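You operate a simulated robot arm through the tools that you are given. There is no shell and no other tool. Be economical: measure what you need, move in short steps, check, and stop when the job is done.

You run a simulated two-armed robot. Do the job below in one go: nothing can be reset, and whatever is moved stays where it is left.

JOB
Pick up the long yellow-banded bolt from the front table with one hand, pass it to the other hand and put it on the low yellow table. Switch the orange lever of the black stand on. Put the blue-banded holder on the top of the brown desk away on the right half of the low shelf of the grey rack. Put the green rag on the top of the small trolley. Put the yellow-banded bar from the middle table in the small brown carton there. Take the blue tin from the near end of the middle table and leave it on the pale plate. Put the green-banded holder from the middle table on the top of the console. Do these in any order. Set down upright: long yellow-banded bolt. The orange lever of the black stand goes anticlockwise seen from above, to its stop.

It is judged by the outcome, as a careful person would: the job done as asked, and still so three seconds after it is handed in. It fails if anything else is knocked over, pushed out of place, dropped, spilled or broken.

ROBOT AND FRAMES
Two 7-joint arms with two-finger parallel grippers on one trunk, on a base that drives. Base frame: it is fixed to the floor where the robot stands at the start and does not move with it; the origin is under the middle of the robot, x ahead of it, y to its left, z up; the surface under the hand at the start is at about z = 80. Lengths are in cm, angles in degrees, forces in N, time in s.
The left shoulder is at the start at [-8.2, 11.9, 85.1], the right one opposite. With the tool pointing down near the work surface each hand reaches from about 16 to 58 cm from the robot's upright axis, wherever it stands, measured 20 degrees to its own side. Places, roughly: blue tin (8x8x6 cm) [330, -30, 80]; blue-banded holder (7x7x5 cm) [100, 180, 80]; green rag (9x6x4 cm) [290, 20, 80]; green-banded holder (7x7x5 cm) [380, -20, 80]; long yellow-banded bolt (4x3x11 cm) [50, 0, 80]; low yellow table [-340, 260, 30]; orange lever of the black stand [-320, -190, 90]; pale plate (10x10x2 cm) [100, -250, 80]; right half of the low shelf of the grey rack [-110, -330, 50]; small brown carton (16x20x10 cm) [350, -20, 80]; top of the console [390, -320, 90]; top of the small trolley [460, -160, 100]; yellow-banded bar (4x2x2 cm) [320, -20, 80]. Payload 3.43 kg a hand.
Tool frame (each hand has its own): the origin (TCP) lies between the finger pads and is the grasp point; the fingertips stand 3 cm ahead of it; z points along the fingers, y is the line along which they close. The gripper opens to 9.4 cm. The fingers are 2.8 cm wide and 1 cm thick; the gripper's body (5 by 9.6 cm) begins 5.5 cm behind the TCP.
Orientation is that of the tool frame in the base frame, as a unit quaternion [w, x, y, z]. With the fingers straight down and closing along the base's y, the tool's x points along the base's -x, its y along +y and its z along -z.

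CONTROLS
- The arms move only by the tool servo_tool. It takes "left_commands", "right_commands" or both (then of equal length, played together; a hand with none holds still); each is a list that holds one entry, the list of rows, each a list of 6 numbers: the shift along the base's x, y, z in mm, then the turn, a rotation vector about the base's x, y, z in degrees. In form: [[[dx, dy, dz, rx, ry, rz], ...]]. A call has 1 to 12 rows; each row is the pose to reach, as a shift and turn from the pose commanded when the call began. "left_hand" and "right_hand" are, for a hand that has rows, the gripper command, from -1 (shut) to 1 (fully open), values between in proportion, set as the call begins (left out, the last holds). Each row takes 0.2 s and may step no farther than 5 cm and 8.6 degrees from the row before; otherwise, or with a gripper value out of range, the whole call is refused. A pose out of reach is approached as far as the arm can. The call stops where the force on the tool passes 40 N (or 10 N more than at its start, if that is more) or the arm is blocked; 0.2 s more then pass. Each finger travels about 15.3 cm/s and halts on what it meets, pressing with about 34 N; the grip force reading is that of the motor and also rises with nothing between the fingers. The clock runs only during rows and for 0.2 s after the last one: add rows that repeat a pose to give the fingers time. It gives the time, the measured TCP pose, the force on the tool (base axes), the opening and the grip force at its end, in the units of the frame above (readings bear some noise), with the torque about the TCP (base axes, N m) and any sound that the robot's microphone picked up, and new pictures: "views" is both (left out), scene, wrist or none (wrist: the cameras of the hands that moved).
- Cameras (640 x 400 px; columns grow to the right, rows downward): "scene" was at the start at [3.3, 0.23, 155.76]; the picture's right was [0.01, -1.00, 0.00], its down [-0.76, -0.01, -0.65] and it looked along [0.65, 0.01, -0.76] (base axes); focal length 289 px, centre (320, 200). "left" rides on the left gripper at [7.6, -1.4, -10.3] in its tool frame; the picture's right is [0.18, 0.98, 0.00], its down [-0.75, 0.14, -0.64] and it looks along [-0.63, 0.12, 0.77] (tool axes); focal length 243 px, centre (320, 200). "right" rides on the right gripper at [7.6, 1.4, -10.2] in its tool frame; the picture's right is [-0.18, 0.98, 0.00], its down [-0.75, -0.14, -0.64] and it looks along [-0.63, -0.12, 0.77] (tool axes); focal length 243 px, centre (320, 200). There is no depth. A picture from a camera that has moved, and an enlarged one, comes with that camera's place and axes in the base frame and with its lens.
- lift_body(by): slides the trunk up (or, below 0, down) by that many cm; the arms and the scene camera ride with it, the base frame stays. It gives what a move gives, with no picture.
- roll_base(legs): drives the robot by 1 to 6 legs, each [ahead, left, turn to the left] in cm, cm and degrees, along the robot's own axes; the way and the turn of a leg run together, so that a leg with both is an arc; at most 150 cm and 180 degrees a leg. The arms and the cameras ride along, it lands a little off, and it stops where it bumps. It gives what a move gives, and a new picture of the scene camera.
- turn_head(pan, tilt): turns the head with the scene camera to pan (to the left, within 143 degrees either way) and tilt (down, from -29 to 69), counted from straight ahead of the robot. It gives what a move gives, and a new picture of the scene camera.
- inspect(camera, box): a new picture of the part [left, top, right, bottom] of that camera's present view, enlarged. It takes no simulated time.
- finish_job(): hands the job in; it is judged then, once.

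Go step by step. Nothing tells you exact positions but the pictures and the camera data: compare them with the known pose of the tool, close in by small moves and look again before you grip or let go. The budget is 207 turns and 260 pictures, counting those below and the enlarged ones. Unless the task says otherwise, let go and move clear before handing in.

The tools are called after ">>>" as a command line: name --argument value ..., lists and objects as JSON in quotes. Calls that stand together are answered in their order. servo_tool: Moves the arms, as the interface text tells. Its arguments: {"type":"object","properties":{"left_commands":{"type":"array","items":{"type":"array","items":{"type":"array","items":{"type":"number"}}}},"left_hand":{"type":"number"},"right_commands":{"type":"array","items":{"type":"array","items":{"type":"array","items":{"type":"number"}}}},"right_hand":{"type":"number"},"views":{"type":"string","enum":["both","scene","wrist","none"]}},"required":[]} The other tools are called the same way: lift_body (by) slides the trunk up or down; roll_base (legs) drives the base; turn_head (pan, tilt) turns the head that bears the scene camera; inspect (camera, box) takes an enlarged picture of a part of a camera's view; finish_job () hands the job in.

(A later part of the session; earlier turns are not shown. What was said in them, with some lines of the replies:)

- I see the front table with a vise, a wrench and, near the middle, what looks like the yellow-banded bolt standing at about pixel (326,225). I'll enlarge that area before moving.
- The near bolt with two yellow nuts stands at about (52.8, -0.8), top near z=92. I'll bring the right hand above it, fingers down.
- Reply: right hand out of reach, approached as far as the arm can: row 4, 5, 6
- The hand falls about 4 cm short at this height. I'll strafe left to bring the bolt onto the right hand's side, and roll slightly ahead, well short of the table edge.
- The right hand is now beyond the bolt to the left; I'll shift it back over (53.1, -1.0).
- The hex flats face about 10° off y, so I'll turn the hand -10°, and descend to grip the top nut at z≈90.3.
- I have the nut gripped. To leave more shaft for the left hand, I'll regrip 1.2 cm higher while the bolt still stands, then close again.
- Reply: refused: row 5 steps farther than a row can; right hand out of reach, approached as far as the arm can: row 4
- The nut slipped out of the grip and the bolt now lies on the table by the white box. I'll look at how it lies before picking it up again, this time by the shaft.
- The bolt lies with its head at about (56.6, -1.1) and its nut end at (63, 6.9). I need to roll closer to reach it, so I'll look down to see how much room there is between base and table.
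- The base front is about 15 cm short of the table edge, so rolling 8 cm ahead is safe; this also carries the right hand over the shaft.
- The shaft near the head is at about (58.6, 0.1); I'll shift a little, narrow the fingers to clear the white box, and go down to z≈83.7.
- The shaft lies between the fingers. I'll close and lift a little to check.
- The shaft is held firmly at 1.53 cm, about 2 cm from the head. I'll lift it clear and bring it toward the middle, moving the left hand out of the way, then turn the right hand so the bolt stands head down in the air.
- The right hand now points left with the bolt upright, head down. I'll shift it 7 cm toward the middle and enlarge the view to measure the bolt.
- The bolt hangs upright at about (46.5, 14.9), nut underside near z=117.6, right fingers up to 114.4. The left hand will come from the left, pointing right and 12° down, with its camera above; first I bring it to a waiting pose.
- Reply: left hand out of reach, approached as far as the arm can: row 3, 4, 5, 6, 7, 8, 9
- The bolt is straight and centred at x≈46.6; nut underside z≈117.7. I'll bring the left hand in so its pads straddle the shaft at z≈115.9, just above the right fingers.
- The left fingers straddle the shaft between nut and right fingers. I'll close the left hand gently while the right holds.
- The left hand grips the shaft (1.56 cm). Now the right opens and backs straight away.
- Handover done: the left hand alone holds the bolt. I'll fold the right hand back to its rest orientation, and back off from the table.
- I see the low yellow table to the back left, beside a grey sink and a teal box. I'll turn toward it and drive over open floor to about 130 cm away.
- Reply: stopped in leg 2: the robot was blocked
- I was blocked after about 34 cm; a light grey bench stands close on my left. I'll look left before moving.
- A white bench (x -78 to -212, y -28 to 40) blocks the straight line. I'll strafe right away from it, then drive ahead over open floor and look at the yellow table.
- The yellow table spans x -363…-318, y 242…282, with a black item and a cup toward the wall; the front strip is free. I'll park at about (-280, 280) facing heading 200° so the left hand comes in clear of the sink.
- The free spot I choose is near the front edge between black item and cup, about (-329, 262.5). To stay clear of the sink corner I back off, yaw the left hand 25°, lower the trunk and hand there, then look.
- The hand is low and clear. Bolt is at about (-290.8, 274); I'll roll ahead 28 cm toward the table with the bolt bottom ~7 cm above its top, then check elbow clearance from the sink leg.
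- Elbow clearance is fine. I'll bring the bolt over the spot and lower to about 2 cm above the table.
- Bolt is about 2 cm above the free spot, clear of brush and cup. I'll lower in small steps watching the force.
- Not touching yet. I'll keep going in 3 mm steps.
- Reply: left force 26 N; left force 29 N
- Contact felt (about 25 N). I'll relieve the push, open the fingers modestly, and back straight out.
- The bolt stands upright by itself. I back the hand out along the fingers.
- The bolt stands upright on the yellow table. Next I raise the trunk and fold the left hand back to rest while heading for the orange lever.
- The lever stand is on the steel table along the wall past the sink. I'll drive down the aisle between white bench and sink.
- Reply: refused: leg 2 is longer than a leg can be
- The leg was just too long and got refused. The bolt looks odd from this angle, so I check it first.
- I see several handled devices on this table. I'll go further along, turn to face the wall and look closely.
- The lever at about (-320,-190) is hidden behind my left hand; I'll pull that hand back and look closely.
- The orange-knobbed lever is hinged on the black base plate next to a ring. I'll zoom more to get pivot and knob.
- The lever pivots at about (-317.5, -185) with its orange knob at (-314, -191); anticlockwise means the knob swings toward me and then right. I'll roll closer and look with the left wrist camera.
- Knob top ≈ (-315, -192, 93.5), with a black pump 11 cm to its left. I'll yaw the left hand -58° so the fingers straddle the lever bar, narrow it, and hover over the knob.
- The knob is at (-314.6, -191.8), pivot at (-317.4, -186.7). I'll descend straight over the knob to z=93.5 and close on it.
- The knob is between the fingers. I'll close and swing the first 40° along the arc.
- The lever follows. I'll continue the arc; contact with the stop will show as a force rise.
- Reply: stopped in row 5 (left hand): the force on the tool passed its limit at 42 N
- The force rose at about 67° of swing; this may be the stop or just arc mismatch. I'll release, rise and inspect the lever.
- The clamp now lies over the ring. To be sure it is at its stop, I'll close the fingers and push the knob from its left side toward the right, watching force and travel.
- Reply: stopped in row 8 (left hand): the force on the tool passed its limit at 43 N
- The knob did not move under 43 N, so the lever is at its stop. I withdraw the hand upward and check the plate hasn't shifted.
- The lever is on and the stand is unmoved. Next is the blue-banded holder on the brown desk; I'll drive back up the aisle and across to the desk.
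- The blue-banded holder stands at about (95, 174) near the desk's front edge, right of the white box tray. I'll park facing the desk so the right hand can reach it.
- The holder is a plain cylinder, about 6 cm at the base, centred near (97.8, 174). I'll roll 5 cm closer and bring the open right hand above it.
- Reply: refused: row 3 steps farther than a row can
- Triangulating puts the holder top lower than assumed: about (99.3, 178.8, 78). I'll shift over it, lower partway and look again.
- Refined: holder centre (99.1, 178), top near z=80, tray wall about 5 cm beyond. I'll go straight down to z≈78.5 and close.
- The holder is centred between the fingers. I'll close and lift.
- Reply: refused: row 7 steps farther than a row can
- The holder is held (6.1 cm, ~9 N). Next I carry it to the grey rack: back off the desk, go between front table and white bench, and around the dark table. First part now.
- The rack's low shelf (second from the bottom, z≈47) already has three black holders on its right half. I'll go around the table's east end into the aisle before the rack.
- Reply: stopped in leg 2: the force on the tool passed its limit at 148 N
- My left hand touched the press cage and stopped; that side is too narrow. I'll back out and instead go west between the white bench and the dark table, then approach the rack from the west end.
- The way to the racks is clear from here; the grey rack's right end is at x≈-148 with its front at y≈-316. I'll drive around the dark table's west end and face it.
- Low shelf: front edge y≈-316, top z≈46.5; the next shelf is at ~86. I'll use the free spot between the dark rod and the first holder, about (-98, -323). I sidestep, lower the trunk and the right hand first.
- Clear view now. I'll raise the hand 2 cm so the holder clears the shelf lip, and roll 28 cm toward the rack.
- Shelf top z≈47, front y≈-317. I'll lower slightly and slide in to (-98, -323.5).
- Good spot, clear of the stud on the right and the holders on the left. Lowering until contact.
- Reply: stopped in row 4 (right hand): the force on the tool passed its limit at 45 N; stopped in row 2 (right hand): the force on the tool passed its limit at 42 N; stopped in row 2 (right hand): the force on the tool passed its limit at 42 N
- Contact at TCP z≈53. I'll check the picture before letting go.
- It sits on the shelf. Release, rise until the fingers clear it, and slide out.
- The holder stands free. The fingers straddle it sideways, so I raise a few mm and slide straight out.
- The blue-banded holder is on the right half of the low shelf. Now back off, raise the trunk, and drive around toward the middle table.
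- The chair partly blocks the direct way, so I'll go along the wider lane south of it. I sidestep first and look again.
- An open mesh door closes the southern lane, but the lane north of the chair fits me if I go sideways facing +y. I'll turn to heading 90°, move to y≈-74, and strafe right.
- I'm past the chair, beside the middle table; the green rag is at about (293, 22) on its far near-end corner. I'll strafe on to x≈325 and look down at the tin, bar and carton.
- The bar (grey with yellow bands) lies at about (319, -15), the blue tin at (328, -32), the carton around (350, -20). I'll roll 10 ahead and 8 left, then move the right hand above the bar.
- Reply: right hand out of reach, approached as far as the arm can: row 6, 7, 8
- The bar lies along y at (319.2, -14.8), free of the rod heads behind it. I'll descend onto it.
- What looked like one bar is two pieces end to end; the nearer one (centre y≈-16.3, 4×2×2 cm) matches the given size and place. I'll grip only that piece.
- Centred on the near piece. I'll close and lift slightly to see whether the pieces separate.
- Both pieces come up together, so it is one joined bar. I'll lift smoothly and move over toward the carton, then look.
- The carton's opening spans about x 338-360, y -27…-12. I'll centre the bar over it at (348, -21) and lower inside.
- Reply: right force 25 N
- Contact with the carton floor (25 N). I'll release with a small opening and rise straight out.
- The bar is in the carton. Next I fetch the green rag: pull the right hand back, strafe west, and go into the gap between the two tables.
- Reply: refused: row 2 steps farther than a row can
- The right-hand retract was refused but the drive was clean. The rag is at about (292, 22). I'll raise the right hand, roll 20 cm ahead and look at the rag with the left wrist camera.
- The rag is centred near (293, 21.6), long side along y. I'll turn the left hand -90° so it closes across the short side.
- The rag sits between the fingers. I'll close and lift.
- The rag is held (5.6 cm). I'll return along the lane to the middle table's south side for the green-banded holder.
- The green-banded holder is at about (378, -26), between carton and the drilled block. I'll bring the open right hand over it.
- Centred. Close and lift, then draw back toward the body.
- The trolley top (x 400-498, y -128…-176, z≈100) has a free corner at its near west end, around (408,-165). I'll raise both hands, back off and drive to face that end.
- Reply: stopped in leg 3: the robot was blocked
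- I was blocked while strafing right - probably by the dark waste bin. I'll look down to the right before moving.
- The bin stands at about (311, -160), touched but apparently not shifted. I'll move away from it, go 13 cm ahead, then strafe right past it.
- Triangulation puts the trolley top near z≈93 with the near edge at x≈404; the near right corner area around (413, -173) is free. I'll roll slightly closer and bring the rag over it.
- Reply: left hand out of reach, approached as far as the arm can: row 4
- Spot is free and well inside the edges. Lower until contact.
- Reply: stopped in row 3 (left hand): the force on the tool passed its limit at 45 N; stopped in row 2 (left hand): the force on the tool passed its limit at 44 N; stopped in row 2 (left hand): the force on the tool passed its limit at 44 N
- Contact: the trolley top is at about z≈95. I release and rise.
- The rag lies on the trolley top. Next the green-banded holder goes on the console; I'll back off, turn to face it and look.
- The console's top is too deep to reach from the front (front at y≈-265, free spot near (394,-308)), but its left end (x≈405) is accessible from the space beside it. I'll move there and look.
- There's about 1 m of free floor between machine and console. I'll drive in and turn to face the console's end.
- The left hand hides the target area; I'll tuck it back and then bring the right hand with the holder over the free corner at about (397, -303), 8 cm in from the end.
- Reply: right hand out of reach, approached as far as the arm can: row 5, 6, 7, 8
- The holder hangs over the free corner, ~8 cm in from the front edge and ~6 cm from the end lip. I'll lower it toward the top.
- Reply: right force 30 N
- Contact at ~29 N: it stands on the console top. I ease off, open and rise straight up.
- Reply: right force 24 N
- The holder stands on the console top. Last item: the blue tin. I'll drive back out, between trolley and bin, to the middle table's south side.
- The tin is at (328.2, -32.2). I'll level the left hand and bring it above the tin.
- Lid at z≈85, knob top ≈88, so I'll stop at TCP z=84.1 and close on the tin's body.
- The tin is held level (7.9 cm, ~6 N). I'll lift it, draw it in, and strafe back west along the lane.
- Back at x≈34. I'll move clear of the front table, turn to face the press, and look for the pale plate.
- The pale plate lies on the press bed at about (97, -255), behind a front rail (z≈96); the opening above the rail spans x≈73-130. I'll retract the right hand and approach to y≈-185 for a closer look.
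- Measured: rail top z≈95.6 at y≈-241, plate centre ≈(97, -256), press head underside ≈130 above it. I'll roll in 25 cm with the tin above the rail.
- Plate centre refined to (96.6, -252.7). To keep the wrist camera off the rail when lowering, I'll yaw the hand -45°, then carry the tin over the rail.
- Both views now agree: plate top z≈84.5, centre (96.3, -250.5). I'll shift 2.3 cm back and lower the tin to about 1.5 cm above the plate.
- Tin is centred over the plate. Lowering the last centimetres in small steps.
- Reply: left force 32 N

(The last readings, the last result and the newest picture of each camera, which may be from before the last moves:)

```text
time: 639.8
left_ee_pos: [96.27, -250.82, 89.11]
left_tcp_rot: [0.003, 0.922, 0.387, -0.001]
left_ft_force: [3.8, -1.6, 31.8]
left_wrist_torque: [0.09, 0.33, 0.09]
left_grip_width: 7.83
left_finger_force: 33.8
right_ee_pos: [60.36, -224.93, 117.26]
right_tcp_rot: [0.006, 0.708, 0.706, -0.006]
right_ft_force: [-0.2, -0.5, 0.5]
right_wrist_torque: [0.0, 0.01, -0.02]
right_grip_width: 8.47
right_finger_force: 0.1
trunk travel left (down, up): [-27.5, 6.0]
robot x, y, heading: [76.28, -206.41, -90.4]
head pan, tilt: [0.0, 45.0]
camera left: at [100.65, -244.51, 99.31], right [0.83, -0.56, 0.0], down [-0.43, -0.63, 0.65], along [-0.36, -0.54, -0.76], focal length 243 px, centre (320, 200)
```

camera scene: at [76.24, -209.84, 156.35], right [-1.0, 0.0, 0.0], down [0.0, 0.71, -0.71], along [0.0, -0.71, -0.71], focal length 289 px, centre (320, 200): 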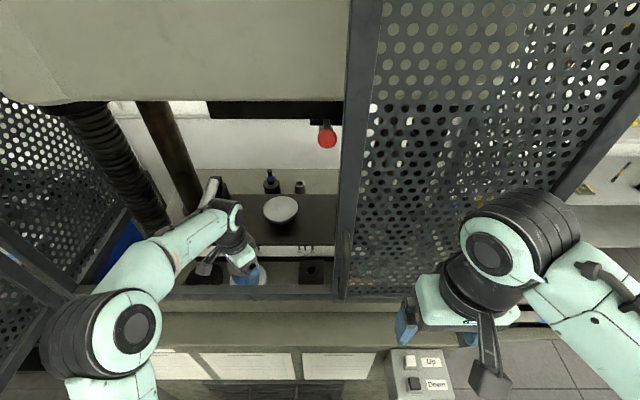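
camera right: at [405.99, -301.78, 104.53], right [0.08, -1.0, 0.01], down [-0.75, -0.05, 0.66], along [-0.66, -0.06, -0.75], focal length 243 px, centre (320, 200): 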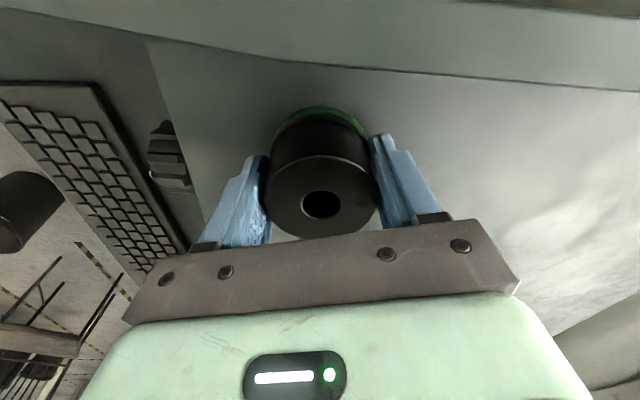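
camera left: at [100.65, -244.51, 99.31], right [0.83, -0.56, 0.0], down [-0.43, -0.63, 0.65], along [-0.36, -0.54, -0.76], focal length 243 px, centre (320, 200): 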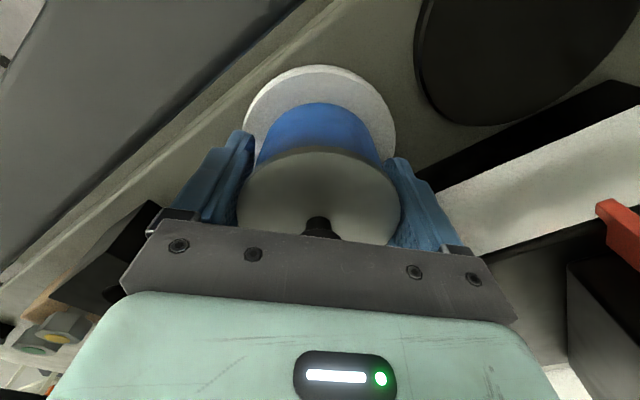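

Contact, but the tin sits ~0.7 cm off centre on the plate. I'll lift slightly, shift, and set it down again.

>>> servo_tool --left_commands '[[[0, 0, 10, 0, 0, 0], [4, 6, 12, 0, 0, 0], [4, 6, 12, 0, 0, 0], [4, 6, 6, 0, 0, 0], [4, 6, 3, 0, 0, 0], [4, 6, 3, 0, 0, 0]]]' --views "wrist"

```text
time: 641.2
left_ee_pos: [96.65, -250.21, 89.17]
left_tcp_rot: [-0.001, 0.923, 0.386, 0.001]
left_ft_force: [-0.2, 2.3, 1.7]
left_wrist_torque: [-0.15, 0.05, 0.01]
left_grip_width: 7.86
left_finger_force: 34.0
right_ee_pos: [60.22, -225.02, 117.09]
right_tcp_rot: [0.007, 0.708, 0.706, -0.005]
right_ft_force: [0.6, -1.1, -0.2]
right_wrist_torque: [-0.03, 0.0, 0.02]
right_grip_width: 8.45
right_finger_force: 0.1
trunk travel left (down, up): [-27.5, 6.0]
robot x, y, heading: [76.42, -206.68, -90.1]
head pan, tilt: [0.0, 45.0]
camera left: at [101.04, -243.93, 99.39], right [0.83, -0.56, 0.0], down [-0.43, -0.64, 0.64], along [-0.36, -0.53, -0.77], focal length 243 px, centre (320, 200)
```

left: 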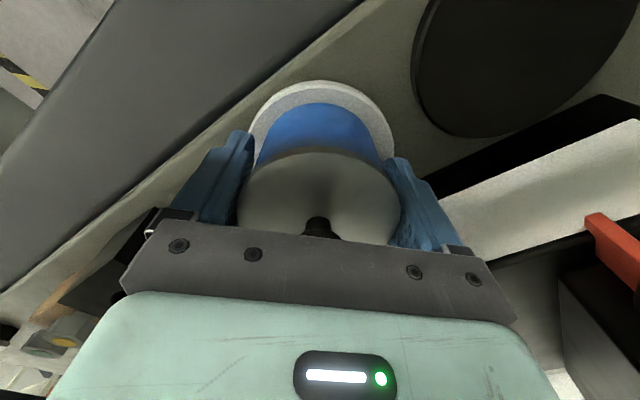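

Now it is centred and resting on the plate. Release, rise straight, then withdraw over the rail.

>>> servo_tool --left_commands '[[[0, 0, 0, 0, 0, 0], [0, 0, 0, 0, 0, 0], [0, 0, 0, 0, 0, 0], [0, 0, 15, 0, 0, 0], [0, 0, 45, 0, 0, 0], [0, 0, 85, 0, 0, 0], [0, 0, 120, 0, 0, 0], [0, 35, 125, 0, 0, 0], [0, 75, 130, 0, 0, 0], [0, 115, 135, 0, 0, 0], [0, 155, 140, 0, 0, 0], [-5, 190, 150, 0, 0, 0]]]' --left_hand 1 --views "scene"

>>> inspect --camera "scene" --box '[170, 200, 340, 310]'

```text
time: 643.8
left_ee_pos: [96.12, -231.18, 104.02]
left_tcp_rot: [0.0, 0.922, 0.387, 0.0]
left_ft_force: [0.3, 0.7, 0.9]
left_wrist_torque: [0.01, -0.01, -0.02]
left_grip_width: 9.39
left_finger_force: 0.1
right_ee_pos: [60.33, -224.94, 116.99]
right_tcp_rot: [0.008, 0.708, 0.706, -0.006]
right_ft_force: [0.3, -0.3, 1.0]
right_wrist_torque: [-0.02, -0.04, -0.01]
right_grip_width: 8.43
right_finger_force: 0.0
trunk travel left (down, up): [-27.5, 6.0]
robot x, y, heading: [76.44, -206.36, -90.0]
head pan, tilt: [0.0, 45.0]
camera scene: at [76.22, -209.72, 156.35], right [-1.0, 0.0, 0.0], down [0.0, 0.71, -0.71], along [0.0, -0.71, -0.71], focal length 289 px, centre (320, 200)
```

scene: 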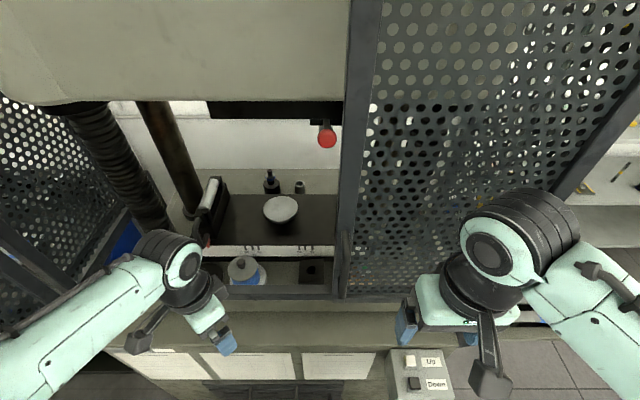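

```text
3.64 times, centred on (255, 255) of scene
camera zoom: at [76.22, -209.72, 156.35], right [-1.0, 0.0, 0.0], down [0.0, 0.71, -0.71], along [0.0, -0.71, -0.71], focal length 1052 px, centre (556, 0)
```

zoom: 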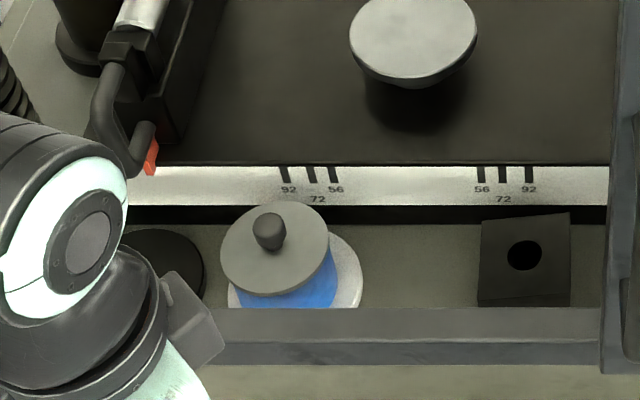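

The tin stands on the pale plate. I'll back away from the press so everything is clear before handing in.

>>> roll_base --legs '[[-35, 0, 0]]'

```text
time: 646.0
left_ee_pos: [96.13, -196.35, 103.82]
left_tcp_rot: [0.001, 0.922, 0.386, 0.0]
left_ft_force: [-1.0, 0.2, 0.1]
left_wrist_torque: [-0.02, -0.01, -0.03]
left_grip_width: 9.39
left_finger_force: 0.1
right_ee_pos: [60.38, -190.26, 117.13]
right_tcp_rot: [0.006, 0.708, 0.706, -0.005]
right_ft_force: [-0.4, 0.1, 0.2]
right_wrist_torque: [0.0, 0.0, 0.02]
right_grip_width: 8.45
right_finger_force: 0.0
trunk travel left (down, up): [-27.5, 6.0]
robot x, y, heading: [75.98, -171.37, -90.0]
head pan, tilt: [0.0, 45.0]
camera scene: at [76.25, -174.96, 156.36], right [-1.0, 0.0, 0.0], down [0.0, 0.71, -0.71], along [0.0, -0.71, -0.71], focal length 289 px, centre (320, 200)
```

scene: 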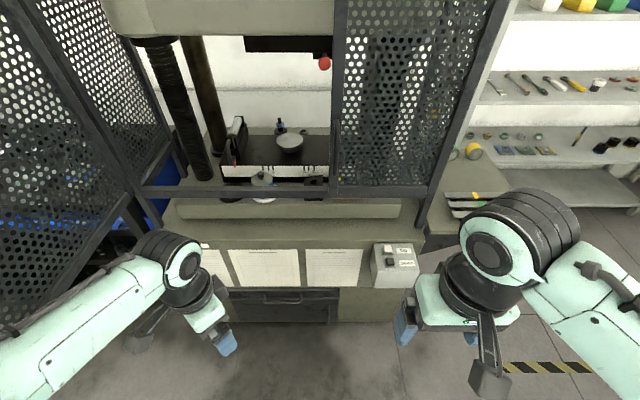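

All seven tasks are done and both hands are empty and clear, so I'm handing in.

>>> finish_job

```text
The job is handed in.
```

I did all seven tasks, and both hands were empty and clear when I handed the job in; the result has not come back yet.

- **Bolt:** it slipped from the right hand once and fell over on the front table. I picked it up again, passed it to the left hand and stood it upright on the low yellow table.
- **Contacts:** the left hand bumped the press cage at about 148 N, and the base touched the waste bin. I saw no sign that either had shifted.
- **Bar:** the yellow-banded bar looked like two pieces end to end, but they lifted together. Both are in the carton.
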